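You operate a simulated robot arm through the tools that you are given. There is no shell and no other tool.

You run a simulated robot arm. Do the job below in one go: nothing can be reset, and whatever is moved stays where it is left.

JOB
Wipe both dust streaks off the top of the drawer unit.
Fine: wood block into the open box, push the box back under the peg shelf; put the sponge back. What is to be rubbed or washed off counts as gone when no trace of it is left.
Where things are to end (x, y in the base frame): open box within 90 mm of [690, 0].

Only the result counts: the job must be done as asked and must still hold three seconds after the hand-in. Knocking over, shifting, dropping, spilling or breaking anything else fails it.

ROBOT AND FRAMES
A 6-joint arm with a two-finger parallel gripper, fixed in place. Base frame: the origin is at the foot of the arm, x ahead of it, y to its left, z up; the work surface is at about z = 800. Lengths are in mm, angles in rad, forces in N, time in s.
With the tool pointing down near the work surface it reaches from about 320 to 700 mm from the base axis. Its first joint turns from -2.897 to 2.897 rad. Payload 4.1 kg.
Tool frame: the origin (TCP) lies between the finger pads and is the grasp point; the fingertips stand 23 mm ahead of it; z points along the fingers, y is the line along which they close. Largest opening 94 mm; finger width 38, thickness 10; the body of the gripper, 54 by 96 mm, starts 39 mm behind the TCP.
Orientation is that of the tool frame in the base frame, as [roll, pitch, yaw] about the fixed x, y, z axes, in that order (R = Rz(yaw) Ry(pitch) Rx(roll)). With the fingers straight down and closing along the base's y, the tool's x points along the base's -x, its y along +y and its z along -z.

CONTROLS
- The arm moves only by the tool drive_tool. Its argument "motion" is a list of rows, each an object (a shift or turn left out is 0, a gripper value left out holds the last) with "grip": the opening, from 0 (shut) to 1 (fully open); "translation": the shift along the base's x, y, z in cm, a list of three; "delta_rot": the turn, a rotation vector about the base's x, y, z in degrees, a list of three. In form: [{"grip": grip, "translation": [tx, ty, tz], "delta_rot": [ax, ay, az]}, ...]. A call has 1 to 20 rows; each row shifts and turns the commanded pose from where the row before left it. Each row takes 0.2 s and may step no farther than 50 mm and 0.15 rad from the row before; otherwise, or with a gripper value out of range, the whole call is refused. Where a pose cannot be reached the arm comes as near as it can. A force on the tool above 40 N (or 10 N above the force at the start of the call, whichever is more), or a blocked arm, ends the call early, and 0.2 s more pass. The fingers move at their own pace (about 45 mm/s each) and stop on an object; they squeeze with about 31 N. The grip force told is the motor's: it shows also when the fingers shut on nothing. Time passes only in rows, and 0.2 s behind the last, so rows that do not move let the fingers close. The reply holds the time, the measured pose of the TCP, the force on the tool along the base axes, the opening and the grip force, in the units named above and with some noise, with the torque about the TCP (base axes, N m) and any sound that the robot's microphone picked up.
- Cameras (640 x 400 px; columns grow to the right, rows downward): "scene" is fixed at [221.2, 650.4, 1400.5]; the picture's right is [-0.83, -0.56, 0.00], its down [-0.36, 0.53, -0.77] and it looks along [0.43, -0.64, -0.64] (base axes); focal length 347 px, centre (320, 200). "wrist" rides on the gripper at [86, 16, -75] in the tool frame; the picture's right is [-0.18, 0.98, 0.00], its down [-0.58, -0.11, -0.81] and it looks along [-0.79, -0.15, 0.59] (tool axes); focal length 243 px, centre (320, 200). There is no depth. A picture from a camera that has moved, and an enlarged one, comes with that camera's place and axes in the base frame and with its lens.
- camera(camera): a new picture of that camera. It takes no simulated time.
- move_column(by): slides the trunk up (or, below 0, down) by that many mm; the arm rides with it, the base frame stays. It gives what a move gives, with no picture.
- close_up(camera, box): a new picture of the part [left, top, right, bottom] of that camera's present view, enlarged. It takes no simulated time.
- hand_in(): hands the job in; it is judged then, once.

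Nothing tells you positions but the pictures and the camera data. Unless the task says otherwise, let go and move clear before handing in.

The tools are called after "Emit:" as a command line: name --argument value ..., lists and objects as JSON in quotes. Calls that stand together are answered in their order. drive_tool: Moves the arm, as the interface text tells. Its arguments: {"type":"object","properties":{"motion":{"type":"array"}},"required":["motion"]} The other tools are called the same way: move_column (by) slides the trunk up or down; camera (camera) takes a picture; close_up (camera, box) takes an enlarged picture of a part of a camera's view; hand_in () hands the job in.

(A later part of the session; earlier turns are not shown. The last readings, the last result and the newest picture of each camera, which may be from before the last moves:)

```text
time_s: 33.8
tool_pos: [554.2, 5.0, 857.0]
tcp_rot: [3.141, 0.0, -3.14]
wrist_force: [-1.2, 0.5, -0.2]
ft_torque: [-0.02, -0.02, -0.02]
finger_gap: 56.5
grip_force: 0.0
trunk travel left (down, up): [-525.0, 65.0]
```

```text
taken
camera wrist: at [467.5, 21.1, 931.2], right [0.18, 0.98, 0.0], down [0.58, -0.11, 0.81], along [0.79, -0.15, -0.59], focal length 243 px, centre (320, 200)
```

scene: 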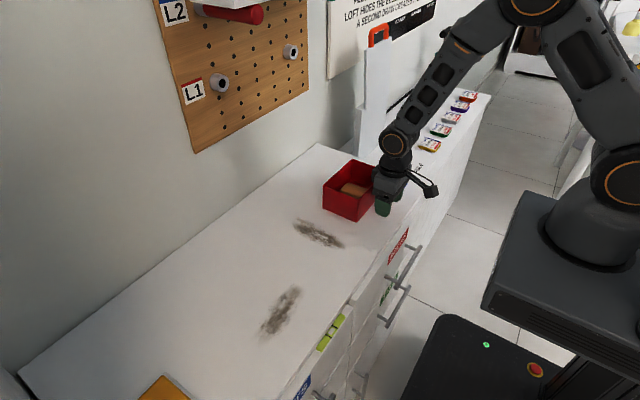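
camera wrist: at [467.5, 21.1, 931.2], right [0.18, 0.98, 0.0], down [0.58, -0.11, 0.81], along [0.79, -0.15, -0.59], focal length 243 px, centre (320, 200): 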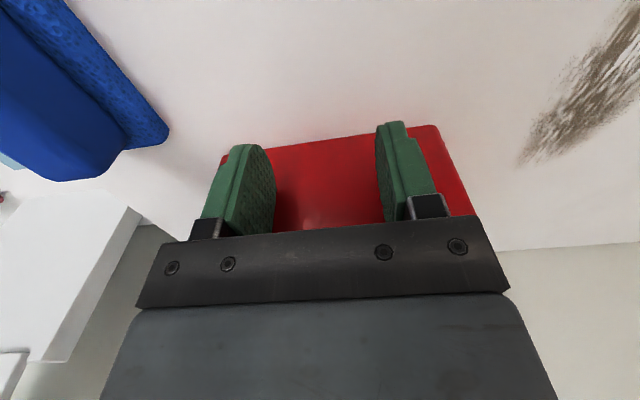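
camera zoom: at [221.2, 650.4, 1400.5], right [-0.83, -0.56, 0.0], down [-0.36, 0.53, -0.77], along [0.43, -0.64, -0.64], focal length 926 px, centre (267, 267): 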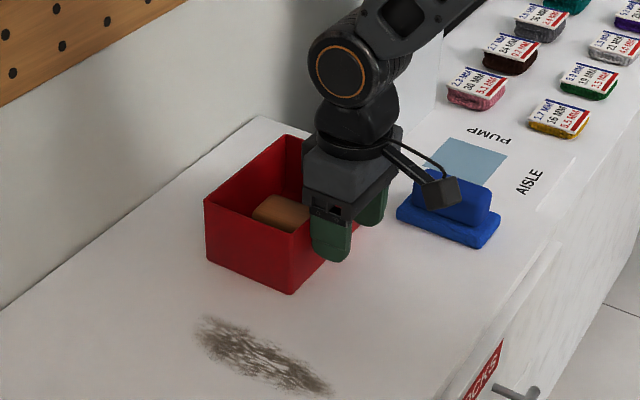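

Emit:
drive_tool --motion '[{"grip": 0.6, "translation": [1.0, 0, 0]}, {"translation": [1.0, 0, 0]}, {"translation": [1.0, 0, 0]}, {"translation": [1.0, 0, 0]}, {"translation": [1.0, 0, 0]}, {"translation": [1.0, 0, 0]}, {}]'

Emit:
close_up --camera "scene" --box '[260, 100, 420, 250]'

Emit:
camera --camera "scene"

```text
time_s: 35.4
tool_pos: [614.5, 4.0, 856.6]
tcp_rot: [3.141, 0.001, -3.141]
wrist_force: [0.3, 0.1, 0.3]
ft_torque: [-0.02, 0.0, 0.01]
finger_gap: 56.3
grip_force: 0.1
trunk travel left (down, up): [-525.0, 65.0]
```

```text
2.67 times, centred on (340, 175) of scene
camera zoom: at [221.2, 650.4, 1400.5], right [-0.83, -0.56, 0.0], down [-0.36, 0.53, -0.77], along [0.43, -0.64, -0.64], focal length 926 px, centre (267, 267)
```

zoom: 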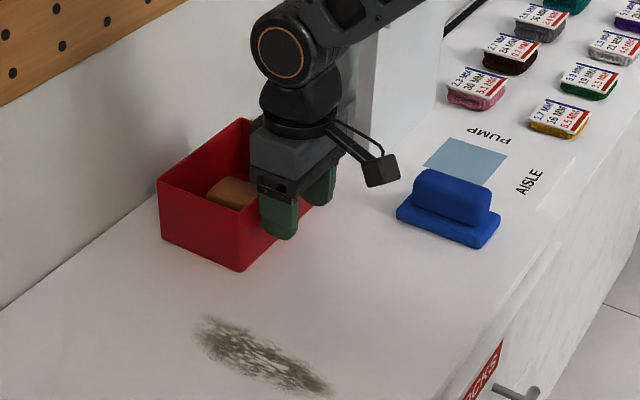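

```text
taken
```

scene: 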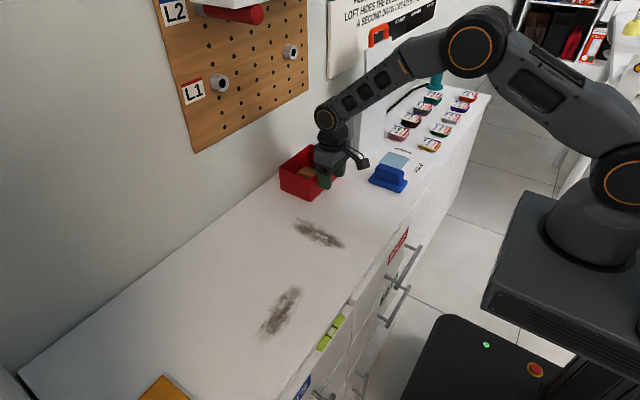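

The box is now at about (690, 1). I retreat, and go above the sponge to inspect it.

Emit:
drive_tool --motion '[{"grip": 0.6, "translation": [-3.0, 0, 0]}, {"translation": [-3.0, 0, 3.0]}, {"translation": [0, 0, 4.5]}, {"grip": 1, "translation": [0, -1.0, 4.5]}, {"translation": [-1.2, -4.2, 0]}, {"translation": [-1.2, -4.2, 0]}, {"translation": [-1.2, -4.1, 0]}, {"translation": [-1.1, 0, 0]}, {}]'

Emit:
camera --camera "wrist"

Emit:
close_up --camera "scene" --box '[320, 110, 440, 210]'

```text
time_s: 37.4
tool_pos: [506.3, -130.8, 977.7]
tcp_rot: [-3.141, 0.0, -3.142]
wrist_force: [0.2, -0.2, -0.1]
ft_torque: [-0.02, 0.0, 0.01]
finger_gap: 93.8
grip_force: 0.0
trunk travel left (down, up): [-525.0, 65.0]
```

```text
taken
camera wrist: at [418.5, -114.6, 1051.5], right [0.18, 0.98, 0.0], down [0.58, -0.11, 0.81], along [0.79, -0.15, -0.59], focal length 243 px, centre (320, 200)
```

wrist: 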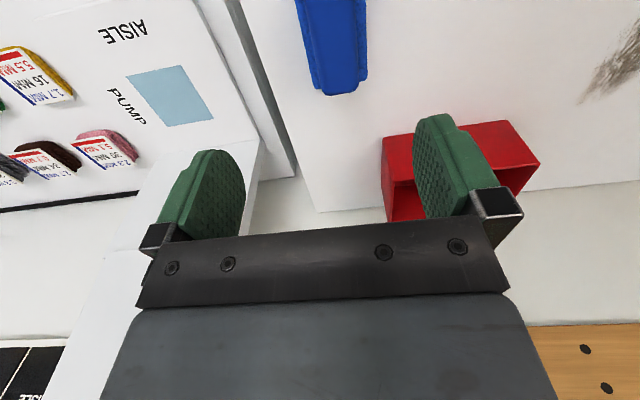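

```text
4.00 times, centred on (380, 160) of scene
camera zoom: at [221.2, 650.4, 1400.5], right [-0.83, -0.56, 0.0], down [-0.36, 0.53, -0.77], along [0.43, -0.64, -0.64], focal length 1389 px, centre (80, 360)
```

zoom: 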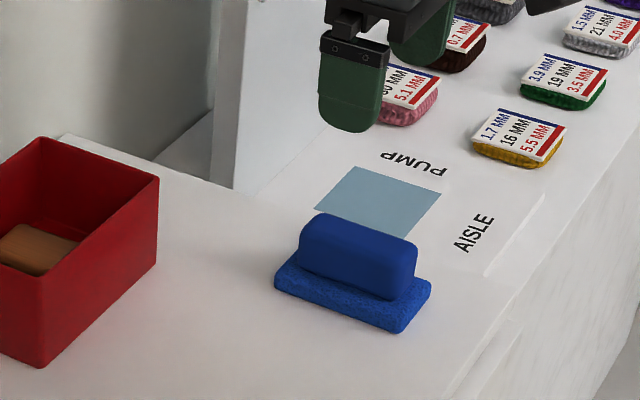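

Emit:
close_up --camera "wrist" --box '[240, 0, 440, 120]'

```text
3.20 times, centred on (340, 60) of wrist
camera zoom: at [418.5, -114.6, 1051.5], right [0.18, 0.98, 0.0], down [0.58, -0.11, 0.81], along [0.79, -0.15, -0.59], focal length 776 px, centre (256, 648)
```

zoom: 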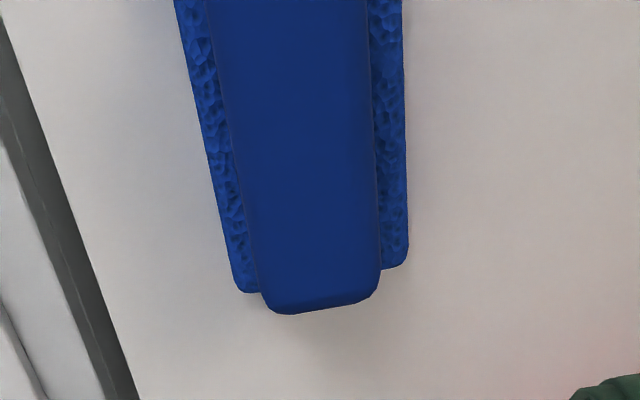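

The sponge (pad about 97 x 56, handle about 36 wide along x) seems centred at about (504, -120). I align and go down to just above the handle to verify.

Emit:
drive_tool --motion '[{"grip": 1, "translation": [-0.25, 1.1, -4.0]}, {"translation": [0, 0, -3.5]}, {"translation": [0, 0, -2.7]}, {}]'

Emit:
camera --camera "wrist"

Emit:
close_up --camera "scene" --box '[320, 110, 440, 210]'

```text
time_s: 38.4
tool_pos: [504.4, -119.6, 871.6]
tcp_rot: [-3.141, 0.0, -3.142]
wrist_force: [0.7, -0.5, -0.3]
ft_torque: [-0.01, -0.01, -0.01]
finger_gap: 94.2
grip_force: 0.0
trunk travel left (down, up): [-525.0, 65.0]
```

```text
taken
camera wrist: at [417.5, -103.4, 947.0], right [0.18, 0.98, 0.0], down [0.58, -0.11, 0.81], along [0.79, -0.15, -0.59], focal length 243 px, centre (320, 200)
```

wrist: 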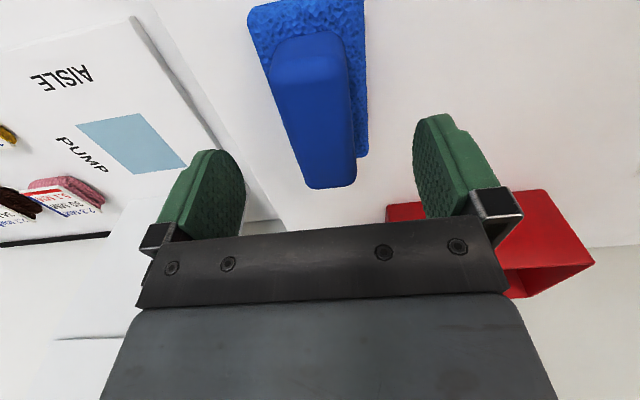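

```text
4.00 times, centred on (380, 160) of scene
camera zoom: at [221.2, 650.4, 1400.5], right [-0.83, -0.56, 0.0], down [-0.36, 0.53, -0.77], along [0.43, -0.64, -0.64], focal length 1389 px, centre (80, 360)
```

zoom: 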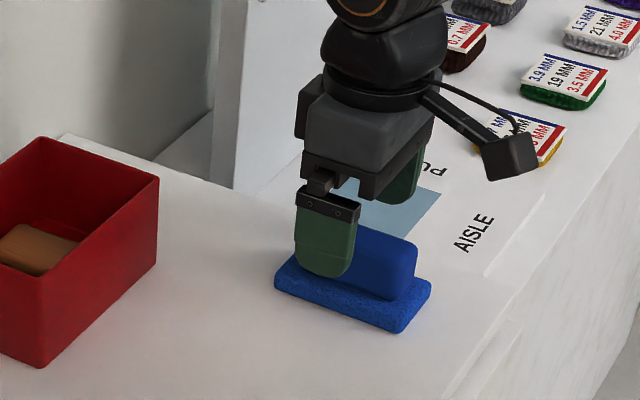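

Emit:
drive_tool --motion '[{"grip": 1, "translation": [0, 0.1, -1.5]}, {"translation": [0, 0, -1.2]}, {"translation": [0, 0, -0.6]}, {}]'

Emit:
close_up --camera "scene" --box '[320, 110, 440, 210]'

Emit:
camera --camera "wrist"

```text
time_s: 39.4
tool_pos: [504.1, -118.2, 840.9]
tcp_rot: [-3.141, 0.0, -3.14]
wrist_force: [0.2, 0.1, 0.7]
ft_torque: [0.01, -0.02, 0.0]
finger_gap: 94.0
grip_force: 0.1
trunk travel left (down, up): [-525.0, 65.0]
```

```text
4.00 times, centred on (380, 160) of scene
camera zoom: at [221.2, 650.4, 1400.5], right [-0.83, -0.56, 0.0], down [-0.36, 0.53, -0.77], along [0.43, -0.64, -0.64], focal length 1389 px, centre (80, 360)
```

zoom: 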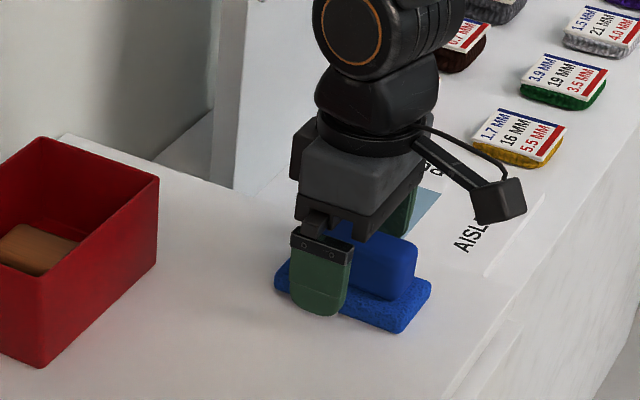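

```text
taken
camera wrist: at [417.5, -102.4, 915.1], right [0.18, 0.98, 0.0], down [0.58, -0.11, 0.81], along [0.79, -0.15, -0.59], focal length 243 px, centre (320, 200)
```

wrist: 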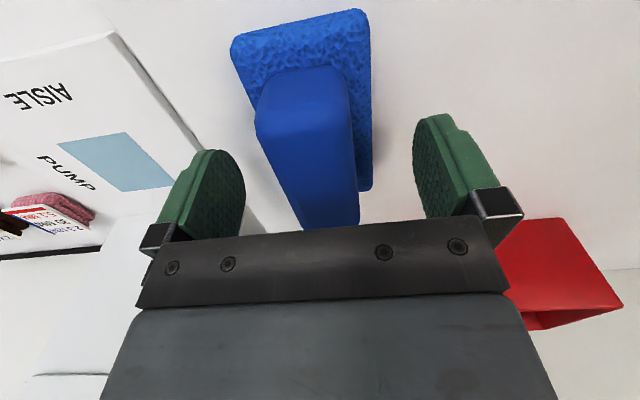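

Emit:
drive_tool --motion '[{"grip": 0}, {}, {}, {}, {}, {}]'

Emit:
close_up --camera "scene" --box '[320, 110, 440, 210]'

Emit:
camera --camera "wrist"

```text
time_s: 40.8
tool_pos: [504.2, -117.5, 841.3]
tcp_rot: [-3.141, 0.0, 3.141]
wrist_force: [-0.1, 0.0, 1.2]
ft_torque: [0.07, 0.02, 0.0]
finger_gap: 33.3
grip_force: 31.2
trunk travel left (down, up): [-525.0, 65.0]
```

```text
4.00 times, centred on (380, 160) of scene
camera zoom: at [221.2, 650.4, 1400.5], right [-0.83, -0.56, 0.0], down [-0.36, 0.53, -0.77], along [0.43, -0.64, -0.64], focal length 1389 px, centre (80, 360)
```

zoom: 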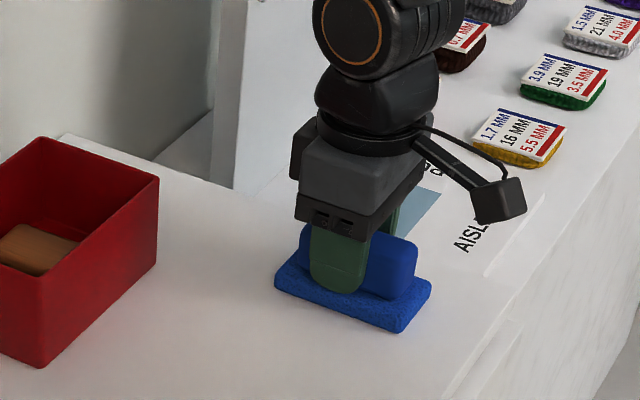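

```text
taken
camera wrist: at [417.4, -102.3, 915.3], right [0.18, 0.98, 0.0], down [0.58, -0.11, 0.81], along [0.79, -0.15, -0.59], focal length 243 px, centre (320, 200)
```

wrist: 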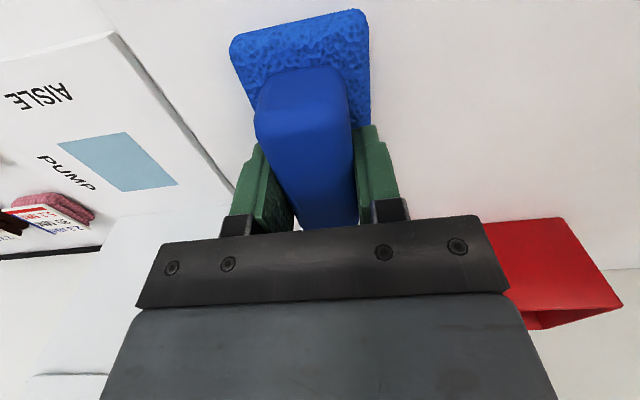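

Emit:
drive_tool --motion '[{"grip": 0, "translation": [0, 0, 0.5]}, {"translation": [0, 0, 0.5]}, {"translation": [0, 0, 1.0]}, {"translation": [0, 0, 1.5]}, {"translation": [0, 0, 1.5]}, {"translation": [0, 0, 2.0]}, {}]'

Emit:
camera --camera "wrist"

Emit:
close_up --camera "scene" --box '[320, 110, 440, 210]'

Emit:
close_up --camera "scene" --box '[240, 190, 400, 290]'

```text
time_s: 42.4
tool_pos: [504.0, -118.9, 911.8]
tcp_rot: [-3.14, 0.001, -3.141]
wrist_force: [0.4, -0.5, 0.1]
ft_torque: [0.01, 0.0, -0.03]
finger_gap: 33.2
grip_force: 31.0
trunk travel left (down, up): [-525.0, 65.0]
```

```text
taken
camera wrist: at [418.5, -102.5, 986.4], right [0.18, 0.98, 0.0], down [0.58, -0.11, 0.81], along [0.79, -0.15, -0.59], focal length 243 px, centre (320, 200)
```

wrist: 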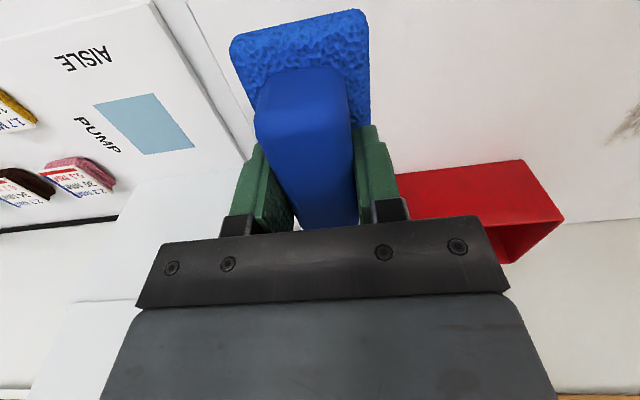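

```text
4.00 times, centred on (380, 160) of scene
camera zoom: at [221.2, 650.4, 1400.5], right [-0.83, -0.56, 0.0], down [-0.36, 0.53, -0.77], along [0.43, -0.64, -0.64], focal length 1389 px, centre (80, 360)
```

zoom: 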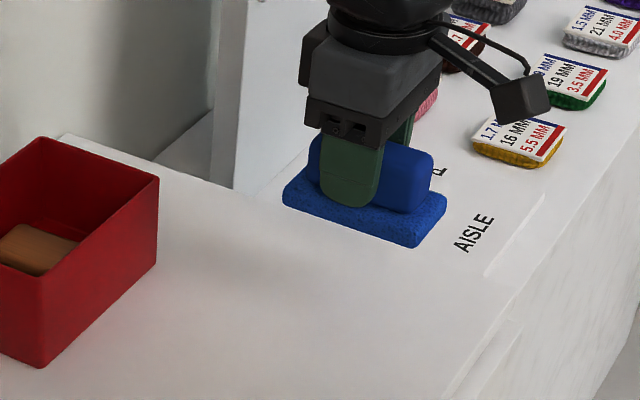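

```text
4.00 times, centred on (320, 240) of scene
camera zoom: at [221.2, 650.4, 1400.5], right [-0.83, -0.56, 0.0], down [-0.36, 0.53, -0.77], along [0.43, -0.64, -0.64], focal length 1389 px, centre (320, 40)
```

zoom: 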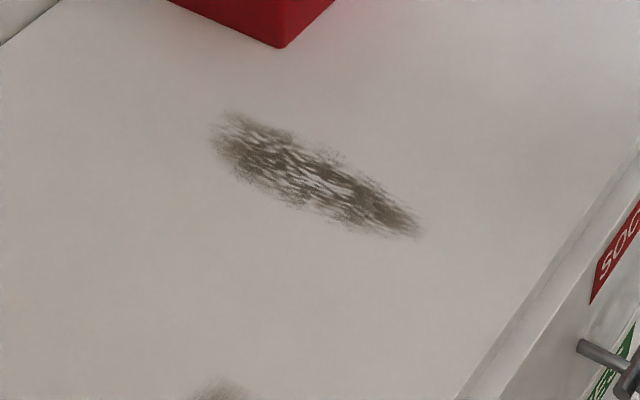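

The sponge is held. Streak 2 spans about x 475–632, y 138–192 and streak 1 about x 468–518, y 305–455. I move above streak 2 and lower until light contact.

Emit:
drive_tool --motion '[{"grip": 0, "translation": [0, 4.0, 0]}, {"translation": [0, 4.7, 0]}, {"translation": [0, 4.7, 0]}, {"translation": [0, 4.7, 0]}, {"translation": [0, 4.7, 0]}, {"translation": [0, 4.0, 0]}, {"translation": [0, 1.5, -1.0]}, {"translation": [0, 0, -2.5]}, {"translation": [0, 0, -2.0]}, {"translation": [0, 0, -0.8]}, {}]'

Emit:
close_up --camera "scene" --box '[240, 150, 400, 270]'

Emit:
camera --camera "wrist"

```text
time_s: 44.8
tool_pos: [505.7, 164.3, 850.3]
tcp_rot: [3.141, 0.0, 3.141]
wrist_force: [0.7, -0.5, -0.9]
ft_torque: [0.0, -0.02, -0.02]
finger_gap: 33.3
grip_force: 31.3
trunk travel left (down, up): [-525.0, 65.0]
```

```text
3.33 times, centred on (320, 210) of scene
camera zoom: at [221.2, 650.4, 1400.5], right [-0.83, -0.56, 0.0], down [-0.36, 0.53, -0.77], along [0.43, -0.64, -0.64], focal length 1158 px, centre (320, 167)
```

zoom: 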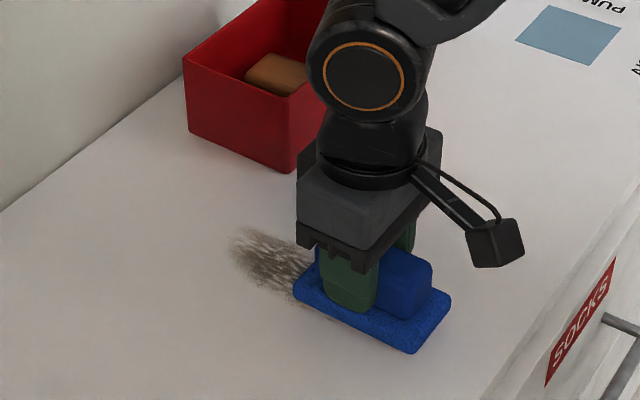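

```text
taken
camera wrist: at [418.7, 180.4, 923.5], right [0.18, 0.98, 0.0], down [0.58, -0.11, 0.81], along [0.79, -0.15, -0.59], focal length 243 px, centre (320, 200)
```

wrist: 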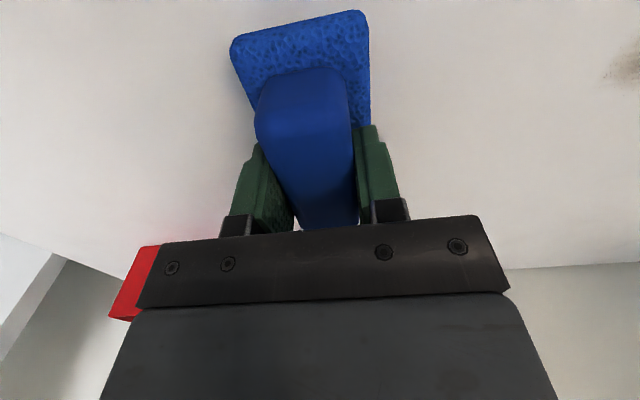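

Emit:
drive_tool --motion '[{"grip": 0, "translation": [0, 0, -0.4]}, {"translation": [0, 0, -0.3]}, {"translation": [0, 0, -0.2]}, {}]'

Emit:
drive_tool --motion '[{"grip": 0, "translation": [0, 0, -0.1]}, {}]'

Emit:
drive_tool --motion '[{"grip": 0, "translation": [0, 0, -0.1]}, {}]'

```text
time_s: 45.8
tool_pos: [505.3, 163.4, 839.4]
tcp_rot: [-3.141, 0.0, 3.141]
wrist_force: [0.3, -0.1, 3.3]
ft_torque: [-0.06, 0.19, 0.03]
finger_gap: 33.3
grip_force: 30.9
trunk travel left (down, up): [-525.0, 65.0]
```

```text
time_s: 46.4
tool_pos: [504.6, 163.7, 840.2]
tcp_rot: [3.141, 0.005, 3.14]
wrist_force: [-0.9, -1.5, 19.9]
ft_torque: [-0.13, 0.72, 0.02]
finger_gap: 33.4
grip_force: 31.2
trunk travel left (down, up): [-525.0, 65.0]
```

```text
time_s: 47.0
tool_pos: [505.4, 165.0, 840.5]
tcp_rot: [3.139, 0.006, 3.14]
wrist_force: [1.5, -0.3, 34.3]
ft_torque: [-0.12, 0.65, -0.04]
finger_gap: 33.1
grip_force: 30.9
trunk travel left (down, up): [-525.0, 65.0]
```

The contact is stiff (about 15 N/mm). I back off to about 12 N and begin stroking along x.

Emit:
drive_tool --motion '[{"grip": 0, "translation": [0, 0, 0.15]}, {"translation": [-1.5, 0, 0]}, {"translation": [-1.5, 0, 0]}, {}]'

Emit:
drive_tool --motion '[{"grip": 0, "translation": [1.5, 0, 0]}, {"translation": [1.5, 0, 0]}, {"translation": [1.5, 0, 0]}, {"translation": [1.5, 0, 0]}, {"translation": [1.5, 0, 0]}, {"translation": [1.5, 0, 0]}]'

Emit:
close_up --camera "scene" --box '[240, 150, 400, 270]'

```text
time_s: 48.0
tool_pos: [477.8, 164.7, 840.2]
tcp_rot: [3.141, 0.006, 3.139]
wrist_force: [17.3, 1.0, 23.3]
ft_torque: [0.01, -0.53, 0.04]
finger_gap: 33.0
grip_force: 31.3
trunk travel left (down, up): [-525.0, 65.0]
```

```text
time_s: 48.4
tool_pos: [479.2, 165.0, 839.0]
tcp_rot: [-3.138, -0.013, -3.139]
wrist_force: [-17.4, 6.3, 28.7]
ft_torque: [0.39, -0.4, 0.32]
finger_gap: 33.2
grip_force: 31.3
trunk travel left (down, up): [-525.0, 65.0]
stopped in row 2: the force on the tool passed its limit at 54 N (the readings are from after the stop); the commanded pose is now the measured one
```

```text
3.33 times, centred on (320, 210) of scene
camera zoom: at [221.2, 650.4, 1400.5], right [-0.83, -0.56, 0.0], down [-0.36, 0.53, -0.77], along [0.43, -0.64, -0.64], focal length 1158 px, centre (320, 167)
```

zoom: 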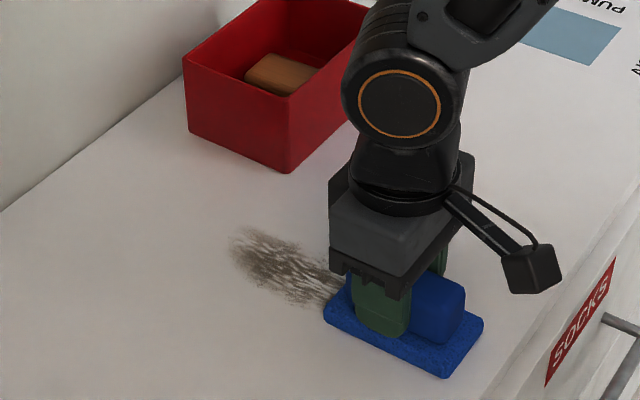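

Emit:
drive_tool --motion '[{"grip": 0, "translation": [0, 0, 0.15]}, {}]'

Emit:
drive_tool --motion '[{"grip": 0, "translation": [0, 0, 0.1]}, {}]'

```text
time_s: 49.0
tool_pos: [481.1, 164.7, 840.4]
tcp_rot: [-3.136, -0.012, 3.141]
wrist_force: [-10.6, 5.3, 19.5]
ft_torque: [0.26, -0.46, 0.24]
finger_gap: 33.3
grip_force: 30.8
trunk travel left (down, up): [-525.0, 65.0]
```

```text
time_s: 49.6
tool_pos: [481.4, 163.0, 840.5]
tcp_rot: [-3.137, -0.014, -3.14]
wrist_force: [-6.7, 4.8, 10.2]
ft_torque: [0.28, -0.21, 0.25]
finger_gap: 33.1
grip_force: 30.9
trunk travel left (down, up): [-525.0, 65.0]
```

The command was reset with a slight tilt. I lift off a few millimetres, correct the tilt and look at the result so far.

Emit:
drive_tool --motion '[{"grip": 0, "translation": [0, 0, 0.4]}, {"delta_rot": [0.25, -0.75, 0]}, {}]'

Emit:
close_up --camera "scene" --box '[240, 150, 400, 270]'

Emit:
camera --camera "wrist"

```text
time_s: 50.4
tool_pos: [481.7, 162.6, 843.0]
tcp_rot: [-3.138, -0.002, -3.14]
wrist_force: [0.2, 1.2, -0.6]
ft_torque: [-0.03, -0.01, 0.01]
finger_gap: 33.1
grip_force: 31.0
trunk travel left (down, up): [-525.0, 65.0]
```

```text
3.33 times, centred on (320, 210) of scene
camera zoom: at [221.2, 650.4, 1400.5], right [-0.83, -0.56, 0.0], down [-0.36, 0.53, -0.77], along [0.43, -0.64, -0.64], focal length 1158 px, centre (320, 167)
```

zoom: 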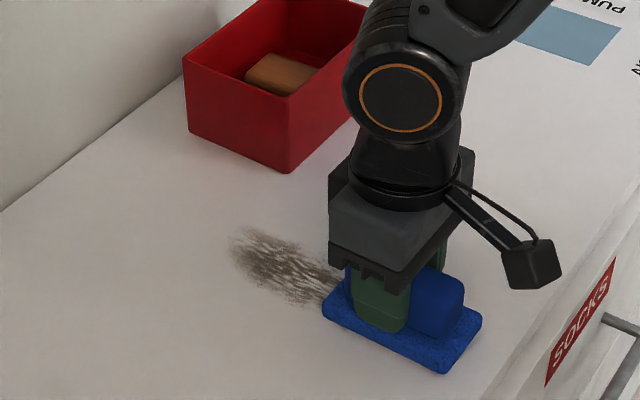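

```text
taken
camera wrist: at [394.9, 179.4, 918.1], right [0.18, 0.98, 0.0], down [0.58, -0.11, 0.8], along [0.79, -0.15, -0.59], focal length 243 px, centre (320, 200)
```

wrist: 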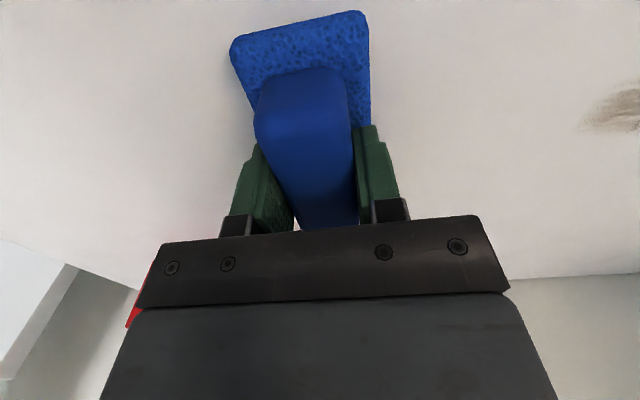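

Emit:
drive_tool --motion '[{"grip": 0, "translation": [0, 0.2, -0.1], "delta_rot": [0.15, 0, 0]}, {"translation": [0, 0, -0.1]}, {}]'

Emit:
drive_tool --motion '[{"grip": 0, "translation": [0, 0, -0.05]}, {}]'

```text
time_s: 51.2
tool_pos: [481.9, 165.7, 841.1]
tcp_rot: [3.141, -0.002, -3.139]
wrist_force: [0.2, -0.4, -0.8]
ft_torque: [0.03, 0.02, 0.0]
finger_gap: 33.3
grip_force: 30.5
trunk travel left (down, up): [-525.0, 65.0]
```

```text
time_s: 51.8
tool_pos: [481.7, 165.0, 842.0]
tcp_rot: [3.141, -0.003, -3.139]
wrist_force: [0.0, -0.2, -1.2]
ft_torque: [0.02, 0.03, -0.05]
finger_gap: 33.1
grip_force: 31.1
trunk travel left (down, up): [-525.0, 65.0]
```

Emit:
drive_tool --motion '[{"grip": 0, "translation": [0, 0, -0.05]}, {}]'

Emit:
drive_tool --motion '[{"grip": 0, "translation": [0, 0, -0.05]}, {}]'

Emit:
drive_tool --motion '[{"grip": 0, "translation": [0, 0, -0.05]}, {}]'

```text
time_s: 52.4
tool_pos: [481.9, 164.1, 840.6]
tcp_rot: [3.141, -0.004, -3.14]
wrist_force: [0.1, 0.3, -0.5]
ft_torque: [0.01, -0.02, -0.03]
finger_gap: 33.2
grip_force: 31.1
trunk travel left (down, up): [-525.0, 65.0]
```

```text
time_s: 53.0
tool_pos: [483.1, 164.5, 839.7]
tcp_rot: [3.14, -0.005, -3.14]
wrist_force: [-0.8, -0.1, -0.8]
ft_torque: [0.05, 0.01, -0.01]
finger_gap: 33.0
grip_force: 30.3
trunk travel left (down, up): [-525.0, 65.0]
```

```text
time_s: 53.6
tool_pos: [482.0, 165.0, 840.4]
tcp_rot: [3.139, -0.004, -3.141]
wrist_force: [1.8, 1.1, 2.8]
ft_torque: [-0.05, 0.16, -0.02]
finger_gap: 33.7
grip_force: 30.8
trunk travel left (down, up): [-525.0, 65.0]
```

Emit:
drive_tool --motion '[{"grip": 0, "translation": [0, 0, -0.03]}, {}]'

Emit:
drive_tool --motion '[{"grip": 0, "translation": [1.0, 0, 0]}, {"translation": [1.0, 0, 0]}, {"translation": [1.0, 0, 0]}]'

```text
time_s: 54.2
tool_pos: [483.1, 165.0, 840.6]
tcp_rot: [3.14, -0.001, -3.139]
wrist_force: [-0.9, 0.2, 11.2]
ft_torque: [-0.08, 0.65, 0.02]
finger_gap: 33.3
grip_force: 31.2
trunk travel left (down, up): [-525.0, 65.0]
```

```text
time_s: 55.0
tool_pos: [509.1, 165.4, 840.2]
tcp_rot: [3.141, -0.003, -3.14]
wrist_force: [-11.4, -0.1, 13.4]
ft_torque: [-0.04, 0.76, -0.04]
finger_gap: 33.3
grip_force: 30.7
trunk travel left (down, up): [-525.0, 65.0]
```

Emit:
drive_tool --motion '[{"grip": 0, "translation": [1.0, 0, 0]}, {"translation": [1.5, 0, 0]}, {"translation": [1.5, 0, 0]}, {"translation": [1.5, 0, 0]}]'

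Emit:
close_up --camera "scene" --box '[240, 150, 400, 270]'

```text
time_s: 56.0
tool_pos: [565.2, 164.9, 840.7]
tcp_rot: [3.14, -0.002, -3.139]
wrist_force: [-6.8, 0.4, 9.1]
ft_torque: [-0.04, 0.32, -0.03]
finger_gap: 33.1
grip_force: 31.0
trunk travel left (down, up): [-525.0, 65.0]
```

```text
3.33 times, centred on (320, 210) of scene
camera zoom: at [221.2, 650.4, 1400.5], right [-0.83, -0.56, 0.0], down [-0.36, 0.53, -0.77], along [0.43, -0.64, -0.64], focal length 1158 px, centre (320, 167)
```

zoom: 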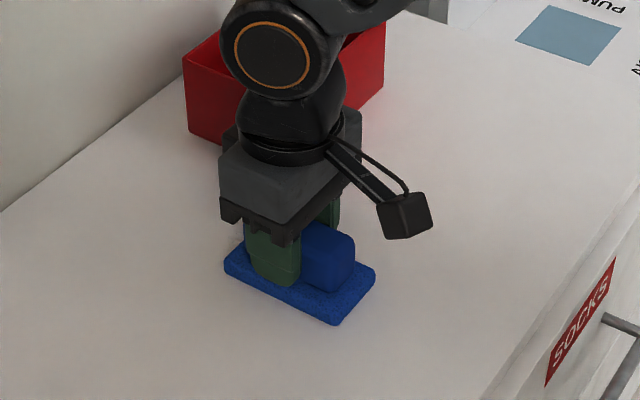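

Wiping works: the stretch passed over is clean. I continue to the end of the streak.

Emit:
drive_tool --motion '[{"grip": 0, "translation": [1.5, 0, 0]}, {"translation": [1.5, 0, 0]}, {"translation": [1.5, 0, 0]}, {"translation": [1.0, 0, 0]}, {}]'

Emit:
drive_tool --motion '[{"grip": 0, "translation": [-1.0, 0.5, 0]}, {"translation": [-1.0, 0.5, 0]}, {"translation": [-1.5, 0, 0]}, {"translation": [-1.5, 0, 0]}, {"translation": [-1.5, 0, 0]}]'

Emit:
close_up --camera "scene" --box '[240, 150, 400, 270]'

```text
time_s: 57.2
tool_pos: [620.0, 165.4, 841.0]
tcp_rot: [3.14, -0.004, -3.14]
wrist_force: [-1.2, -0.3, 3.1]
ft_torque: [-0.06, -0.07, -0.01]
finger_gap: 33.1
grip_force: 30.8
trunk travel left (down, up): [-525.0, 65.0]
```

```text
time_s: 58.4
tool_pos: [555.7, 174.9, 839.0]
tcp_rot: [3.14, -0.003, -3.139]
wrist_force: [0.6, 0.2, 4.6]
ft_torque: [-0.06, -0.29, 0.01]
finger_gap: 33.6
grip_force: 31.1
trunk travel left (down, up): [-525.0, 65.0]
```

```text
3.33 times, centred on (320, 210) of scene
camera zoom: at [221.2, 650.4, 1400.5], right [-0.83, -0.56, 0.0], down [-0.36, 0.53, -0.77], along [0.43, -0.64, -0.64], focal length 1158 px, centre (320, 167)
```

zoom: 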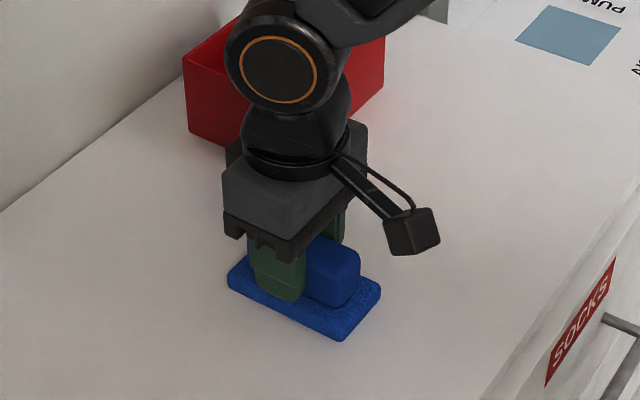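

Emit:
drive_tool --motion '[{"grip": 0, "translation": [0, 0, -0.04]}, {"translation": [-1.5, 0.2, 0]}, {"translation": [-1.5, 0, 0]}]'

Emit:
drive_tool --motion '[{"grip": 0, "translation": [-1.5, 0, 0]}, {"translation": [-1.5, 0, 0]}, {"translation": [-1.5, 0, 0]}, {"translation": [-0.5, 0, 0]}]'

Emit:
close_up --camera "scene" --box '[240, 150, 400, 270]'

```text
time_s: 59.2
tool_pos: [525.5, 178.3, 840.0]
tcp_rot: [3.141, -0.004, -3.14]
wrist_force: [2.7, -0.3, 6.3]
ft_torque: [-0.03, -0.3, 0.02]
finger_gap: 33.2
grip_force: 31.2
trunk travel left (down, up): [-525.0, 65.0]
```

```text
time_s: 60.2
tool_pos: [477.7, 177.3, 840.2]
tcp_rot: [3.138, 0.001, -3.14]
wrist_force: [12.0, -0.4, 15.2]
ft_torque: [-0.14, 0.27, 0.06]
finger_gap: 33.1
grip_force: 30.5
trunk travel left (down, up): [-525.0, 65.0]
```

```text
3.33 times, centred on (320, 210) of scene
camera zoom: at [221.2, 650.4, 1400.5], right [-0.83, -0.56, 0.0], down [-0.36, 0.53, -0.77], along [0.43, -0.64, -0.64], focal length 1158 px, centre (320, 167)
```

zoom: 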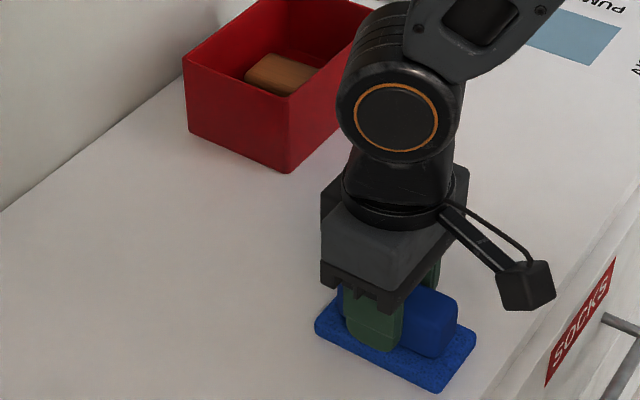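

Emit:
drive_tool --motion '[{"grip": 0, "translation": [0, -0.8, 0.02]}, {"translation": [0, -0.9, 0]}, {"translation": [0, -0.8, 0]}, {"translation": [1.0, 0, 0]}, {"translation": [1.5, 0, -0.009]}]'

Emit:
drive_tool --motion '[{"grip": 0, "translation": [1.5, 0, -0.009]}, {"translation": [1.5, 0, -0.009]}, {"translation": [1.5, 0, -0.009]}, {"translation": [1.5, 0, -0.009]}, {"translation": [1.5, 0, -0.009]}, {"translation": [1.5, 0, -0.009]}, {"translation": [1.5, 0, -0.009]}, {"translation": [1.5, 0, -0.009]}, {"translation": [1.0, 0, -0.006]}]'

Emit:
close_up --camera "scene" --box '[240, 150, 400, 270]'

```text
time_s: 61.4
tool_pos: [498.4, 151.7, 840.4]
tcp_rot: [3.141, -0.004, -3.141]
wrist_force: [-9.8, -4.8, 13.3]
ft_torque: [-0.27, -0.24, -0.3]
finger_gap: 33.4
grip_force: 31.1
trunk travel left (down, up): [-525.0, 65.0]
```

```text
time_s: 63.4
tool_pos: [630.9, 154.0, 839.6]
tcp_rot: [3.14, -0.001, -3.139]
wrist_force: [-12.7, -0.1, 18.4]
ft_torque: [-0.08, 0.39, -0.1]
finger_gap: 33.3
grip_force: 31.2
trunk travel left (down, up): [-525.0, 65.0]
```

```text
3.33 times, centred on (320, 210) of scene
camera zoom: at [221.2, 650.4, 1400.5], right [-0.83, -0.56, 0.0], down [-0.36, 0.53, -0.77], along [0.43, -0.64, -0.64], focal length 1158 px, centre (320, 167)
```

zoom: 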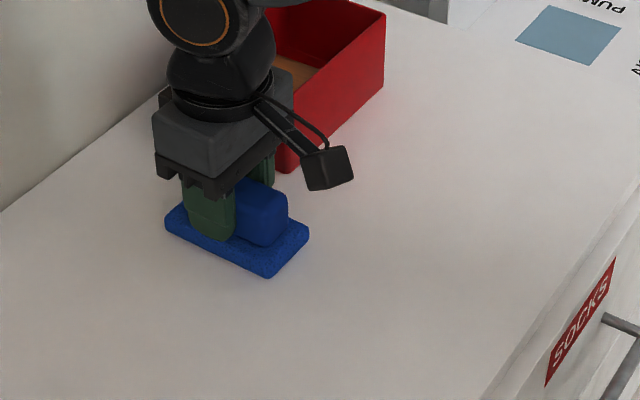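

Emit:
drive_tool --motion '[{"grip": 0, "translation": [0, 0.6, 0.04]}, {"translation": [0, 0.8, 0]}, {"translation": [-0.5, 0.8, 0]}, {"translation": [-1.0, 0.4, 0]}, {"translation": [-1.5, 0, 0.009]}]'

Emit:
drive_tool --motion '[{"grip": 0, "translation": [-1.5, 0, 0.009]}, {"translation": [-1.5, 0, 0.009]}, {"translation": [-1.5, 0, 0.009]}, {"translation": [-1.5, 0, 0.009]}, {"translation": [0, 0, 1.5]}, {"translation": [0, 0, 3.0]}, {"translation": [0, -3.0, 3.0]}, {}]'

Emit:
close_up --camera "scene" --box '[240, 190, 400, 290]'

Emit:
camera --camera "wrist"

```text
time_s: 64.6
tool_pos: [601.7, 179.4, 838.8]
tcp_rot: [3.138, -0.002, -3.14]
wrist_force: [4.0, 0.3, 10.3]
ft_torque: [-0.01, -0.69, 0.04]
finger_gap: 33.6
grip_force: 30.9
trunk travel left (down, up): [-525.0, 65.0]
```

```text
time_s: 66.4
tool_pos: [540.1, 147.3, 914.2]
tcp_rot: [3.14, -0.004, -3.14]
wrist_force: [0.4, 0.0, -0.3]
ft_torque: [0.02, 0.01, 0.0]
finger_gap: 33.4
grip_force: 31.1
trunk travel left (down, up): [-525.0, 65.0]
```

```text
4.00 times, centred on (320, 240) of scene
camera zoom: at [221.2, 650.4, 1400.5], right [-0.83, -0.56, 0.0], down [-0.36, 0.53, -0.77], along [0.43, -0.64, -0.64], focal length 1389 px, centre (320, 40)
```

zoom: 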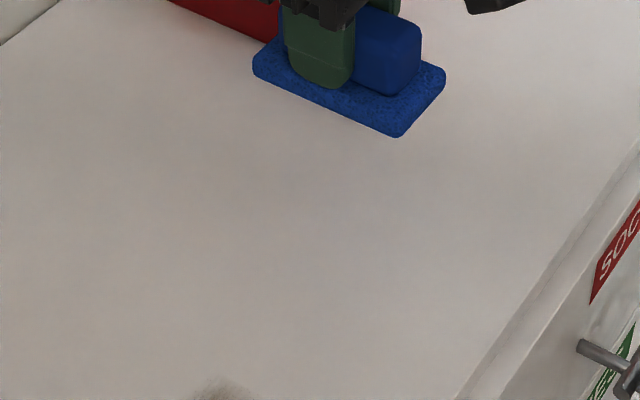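

```text
taken
camera wrist: at [453.8, 163.4, 989.0], right [0.18, 0.98, 0.0], down [0.58, -0.11, 0.8], along [0.79, -0.15, -0.59], focal length 243 px, centre (320, 200)
```

wrist: 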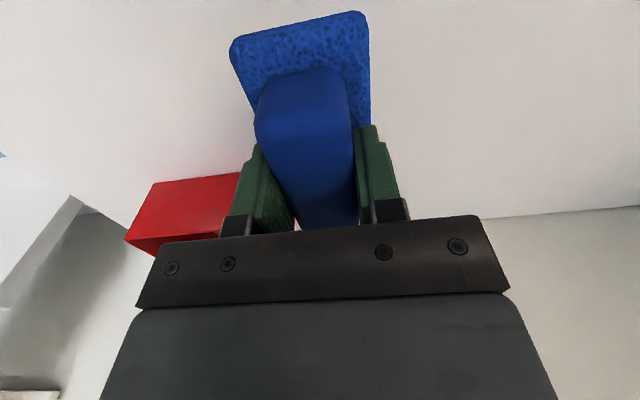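

Streak 2 looks gone. Now to streak 1: I lower onto it at about (493, 318).

Emit:
drive_tool --motion '[{"grip": 0, "translation": [-1.2, 4.3, 0]}, {"translation": [-1.2, 4.3, 0]}, {"translation": [-1.2, 4.3, 0]}, {"translation": [-1.1, 4.2, 0], "delta_rot": [0, -0.2, 0]}, {"translation": [0, 0, -2.5]}, {"translation": [0, 0, -2.5]}, {"translation": [0, 0, -1.8]}, {}]'

Emit:
drive_tool --motion '[{"grip": 0, "translation": [0, 0, -0.2]}, {"translation": [0, 0, -0.1]}, {}]'

Emit:
drive_tool --motion '[{"grip": 0, "translation": [0, 0, -0.1]}, {}]'

```text
time_s: 68.2
tool_pos: [494.1, 319.4, 846.1]
tcp_rot: [3.139, 0.0, -3.141]
wrist_force: [0.9, 0.2, -1.2]
ft_torque: [0.02, 0.02, -0.01]
finger_gap: 33.3
grip_force: 30.3
trunk travel left (down, up): [-525.0, 65.0]
```

```text
time_s: 69.0
tool_pos: [494.7, 320.7, 842.0]
tcp_rot: [3.14, 0.001, -3.141]
wrist_force: [0.5, 1.0, 0.0]
ft_torque: [0.0, 0.03, 0.01]
finger_gap: 33.1
grip_force: 31.3
trunk travel left (down, up): [-525.0, 65.0]
```

```text
time_s: 69.6
tool_pos: [494.6, 319.5, 842.6]
tcp_rot: [3.139, 0.001, -3.139]
wrist_force: [0.3, 0.5, -1.0]
ft_torque: [-0.02, 0.01, 0.02]
finger_gap: 33.2
grip_force: 31.3
trunk travel left (down, up): [-525.0, 65.0]
```

Emit:
drive_tool --motion '[{"grip": 0, "translation": [0, 0, -0.08]}, {}]'

Emit:
drive_tool --motion '[{"grip": 0, "translation": [0, 0, -0.06]}, {}]'

Emit:
drive_tool --motion '[{"grip": 0, "translation": [0, 0, -0.05]}, {}]'

```text
time_s: 70.2
tool_pos: [495.0, 317.9, 841.1]
tcp_rot: [3.14, -0.001, -3.139]
wrist_force: [-0.6, 0.2, -1.1]
ft_torque: [0.03, 0.01, 0.01]
finger_gap: 33.1
grip_force: 31.4
trunk travel left (down, up): [-525.0, 65.0]
```

```text
time_s: 70.8
tool_pos: [495.1, 319.0, 841.5]
tcp_rot: [3.141, -0.001, -3.138]
wrist_force: [-0.3, 0.5, -0.2]
ft_torque: [0.01, -0.02, 0.0]
finger_gap: 33.2
grip_force: 31.2
trunk travel left (down, up): [-525.0, 65.0]
```

```text
time_s: 71.4
tool_pos: [496.2, 319.7, 840.5]
tcp_rot: [3.14, 0.0, -3.141]
wrist_force: [0.9, 0.7, -0.2]
ft_torque: [0.01, 0.02, -0.01]
finger_gap: 33.4
grip_force: 31.4
trunk travel left (down, up): [-525.0, 65.0]
```

Emit:
drive_tool --motion '[{"grip": 0, "translation": [0, 0, -0.05]}, {}]'

Emit:
drive_tool --motion '[{"grip": 0, "translation": [0, 0, -0.05]}, {}]'

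Emit:
drive_tool --motion '[{"grip": 0, "translation": [0, 0, -0.04]}, {}]'

```text
time_s: 72.0
tool_pos: [495.4, 319.7, 840.3]
tcp_rot: [3.14, 0.001, -3.14]
wrist_force: [0.7, -0.3, 2.9]
ft_torque: [-0.09, 0.22, 0.0]
finger_gap: 33.6
grip_force: 30.4
trunk travel left (down, up): [-525.0, 65.0]
```

```text
time_s: 72.6
tool_pos: [495.7, 320.0, 838.9]
tcp_rot: [3.139, 0.002, -3.14]
wrist_force: [3.0, 1.3, 10.8]
ft_torque: [-0.14, 0.46, -0.06]
finger_gap: 33.2
grip_force: 30.9
trunk travel left (down, up): [-525.0, 65.0]
```

```text
time_s: 73.2
tool_pos: [496.0, 319.8, 839.9]
tcp_rot: [3.138, 0.003, -3.141]
wrist_force: [0.9, 1.0, 14.8]
ft_torque: [-0.18, 0.31, 0.0]
finger_gap: 33.5
grip_force: 30.8
trunk travel left (down, up): [-525.0, 65.0]
```

Emit:
drive_tool --motion '[{"grip": 0, "translation": [0, -0.8, 0]}, {"translation": [0, -0.8, 0]}, {"translation": [0, 0.5, 0]}, {"translation": [0, 1.0, 0]}, {"translation": [0, 1.0, 0]}, {"translation": [0, 1.0, 0]}]'

Emit:
drive_tool --motion '[{"grip": 0, "translation": [0, 1.5, -0.003]}, {"translation": [0, 1.5, -0.003]}, {"translation": [0, 1.5, -0.003]}]'

Emit:
close_up --camera "scene" --box '[200, 240, 360, 360]'

```text
time_s: 74.6
tool_pos: [493.4, 338.5, 839.2]
tcp_rot: [3.139, -0.001, -3.138]
wrist_force: [-2.0, -3.1, 9.1]
ft_torque: [-0.18, -0.32, -0.09]
finger_gap: 33.6
grip_force: 30.9
trunk travel left (down, up): [-525.0, 65.0]
```

```text
time_s: 75.4
tool_pos: [495.2, 383.3, 839.8]
tcp_rot: [3.138, 0.001, -3.139]
wrist_force: [-0.3, -10.1, 13.5]
ft_torque: [-0.41, 0.2, 0.2]
finger_gap: 33.2
grip_force: 30.9
trunk travel left (down, up): [-525.0, 65.0]
```

```text
3.33 times, centred on (280, 300) of scene
camera zoom: at [221.2, 650.4, 1400.5], right [-0.83, -0.56, 0.0], down [-0.36, 0.53, -0.77], along [0.43, -0.64, -0.64], focal length 1158 px, centre (453, -133)
```

zoom: 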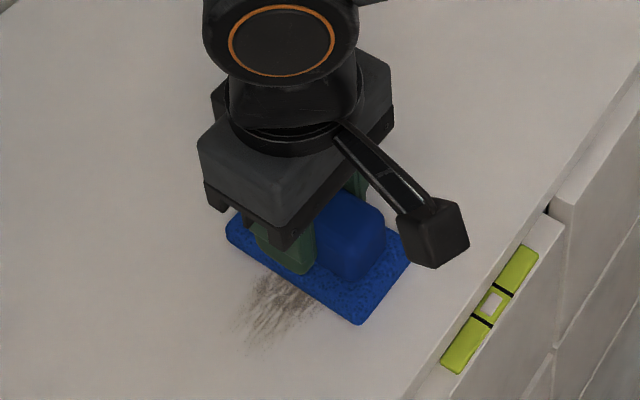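

Emit:
drive_tool --motion '[{"grip": 0, "translation": [0, 1.5, -0.005]}, {"translation": [0, 1.5, -0.005]}, {"translation": [0, 1.5, -0.005]}, {"translation": [0, 1.5, -0.005]}, {"translation": [0, 1.2, -0.005]}]'

Emit:
close_up --camera "scene" --box '[200, 240, 360, 360]'

```text
time_s: 76.6
tool_pos: [495.1, 455.6, 839.4]
tcp_rot: [3.14, 0.003, -3.14]
wrist_force: [0.8, -8.9, 12.3]
ft_torque: [-0.24, -0.14, -0.05]
finger_gap: 33.5
grip_force: 31.2
trunk travel left (down, up): [-525.0, 65.0]
```

```text
3.33 times, centred on (280, 300) of scene
camera zoom: at [221.2, 650.4, 1400.5], right [-0.83, -0.56, 0.0], down [-0.36, 0.53, -0.77], along [0.43, -0.64, -0.64], focal length 1158 px, centre (453, -133)
```

zoom: 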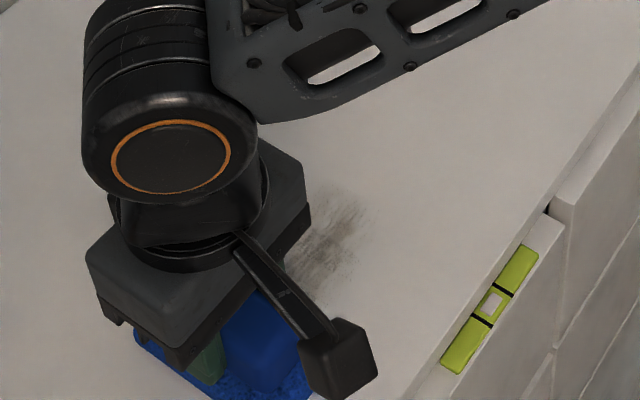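

A faint residue remains around y 330–390. I make more passes with slightly more pressure.

Emit:
drive_tool --motion '[{"grip": 0, "translation": [0, -0.8, -0.02]}, {"translation": [0, -1.2, 0.004]}, {"translation": [0, -1.2, 0.004]}, {"translation": [0, -1.2, 0.004]}, {"translation": [0, -1.2, 0.004]}]'

Emit:
drive_tool --motion '[{"grip": 0, "translation": [0, -1.2, 0]}, {"translation": [0, -1.2, 0]}, {"translation": [0, -1.2, 0]}, {"translation": [0, -1.2, 0]}, {"translation": [0, -1.2, 0]}, {"translation": [0, -1.2, 0]}, {"translation": [0, -1.2, 0]}, {"translation": [0, -1.2, 0]}]'

Emit:
close_up --camera "scene" --box '[200, 240, 360, 360]'

```text
time_s: 77.8
tool_pos: [494.4, 400.1, 839.3]
tcp_rot: [3.139, 0.002, -3.139]
wrist_force: [0.0, 10.4, 16.6]
ft_torque: [0.19, 0.21, -0.09]
finger_gap: 33.5
grip_force: 30.9
trunk travel left (down, up): [-525.0, 65.0]
```

```text
time_s: 79.6
tool_pos: [495.7, 304.9, 839.8]
tcp_rot: [3.137, 0.006, -3.138]
wrist_force: [0.2, 21.3, 31.5]
ft_torque: [0.22, 0.72, -0.37]
finger_gap: 33.2
grip_force: 31.1
trunk travel left (down, up): [-525.0, 65.0]
```

```text
3.33 times, centred on (280, 300) of scene
camera zoom: at [221.2, 650.4, 1400.5], right [-0.83, -0.56, 0.0], down [-0.36, 0.53, -0.77], along [0.43, -0.64, -0.64], focal length 1158 px, centre (453, -133)
```

zoom: 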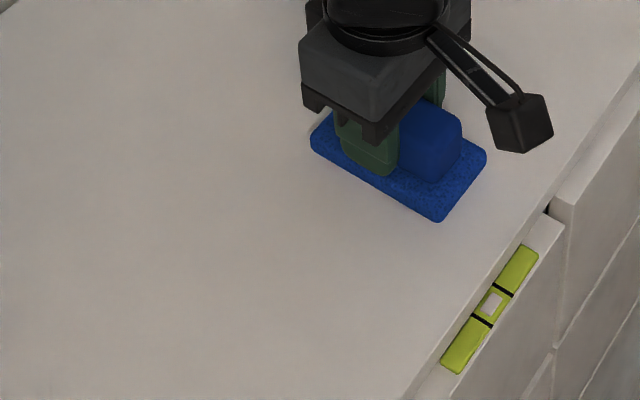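

Emit:
drive_tool --motion '[{"grip": 0, "translation": [0, 0, 0.1]}, {"translation": [0, -0.6, 0]}, {"translation": [0.8, 0.4, 0]}, {"translation": [0, 1.2, -0.005]}, {"translation": [0, 1.2, -0.005]}]'

Emit:
drive_tool --motion '[{"grip": 0, "translation": [0, 1.2, -0.006]}, {"translation": [0, 1.2, -0.006]}, {"translation": [0, 1.2, -0.006]}, {"translation": [0, 1.2, -0.006]}, {"translation": [0, 1.2, -0.006]}, {"translation": [0, 1.2, -0.006]}]'

Emit:
drive_tool --motion '[{"grip": 0, "translation": [0, 1.2, -0.006]}, {"translation": [0, 1.2, -0.006]}, {"translation": [0, 1.2, -0.006]}, {"translation": [0, 1.2, -0.006]}, {"translation": [-0.8, 0, 0]}, {"translation": [-0.8, -0.3, 0]}]'

```text
time_s: 80.8
tool_pos: [502.9, 323.5, 838.9]
tcp_rot: [3.137, 0.003, -3.136]
wrist_force: [6.6, -13.9, 20.0]
ft_torque: [-0.39, -0.23, 0.03]
finger_gap: 33.1
grip_force: 30.8
trunk travel left (down, up): [-525.0, 65.0]
```

```text
time_s: 82.2
tool_pos: [501.0, 396.6, 839.4]
tcp_rot: [3.138, 0.001, -3.139]
wrist_force: [-0.1, -13.6, 19.6]
ft_torque: [-0.18, 0.02, 0.06]
finger_gap: 33.6
grip_force: 31.7
trunk travel left (down, up): [-525.0, 65.0]
```

```text
time_s: 83.6
tool_pos: [486.9, 443.3, 838.7]
tcp_rot: [3.136, 0.003, -3.137]
wrist_force: [4.7, 3.5, 10.8]
ft_torque: [0.31, -0.2, -0.13]
finger_gap: 33.4
grip_force: 31.1
trunk travel left (down, up): [-525.0, 65.0]
```

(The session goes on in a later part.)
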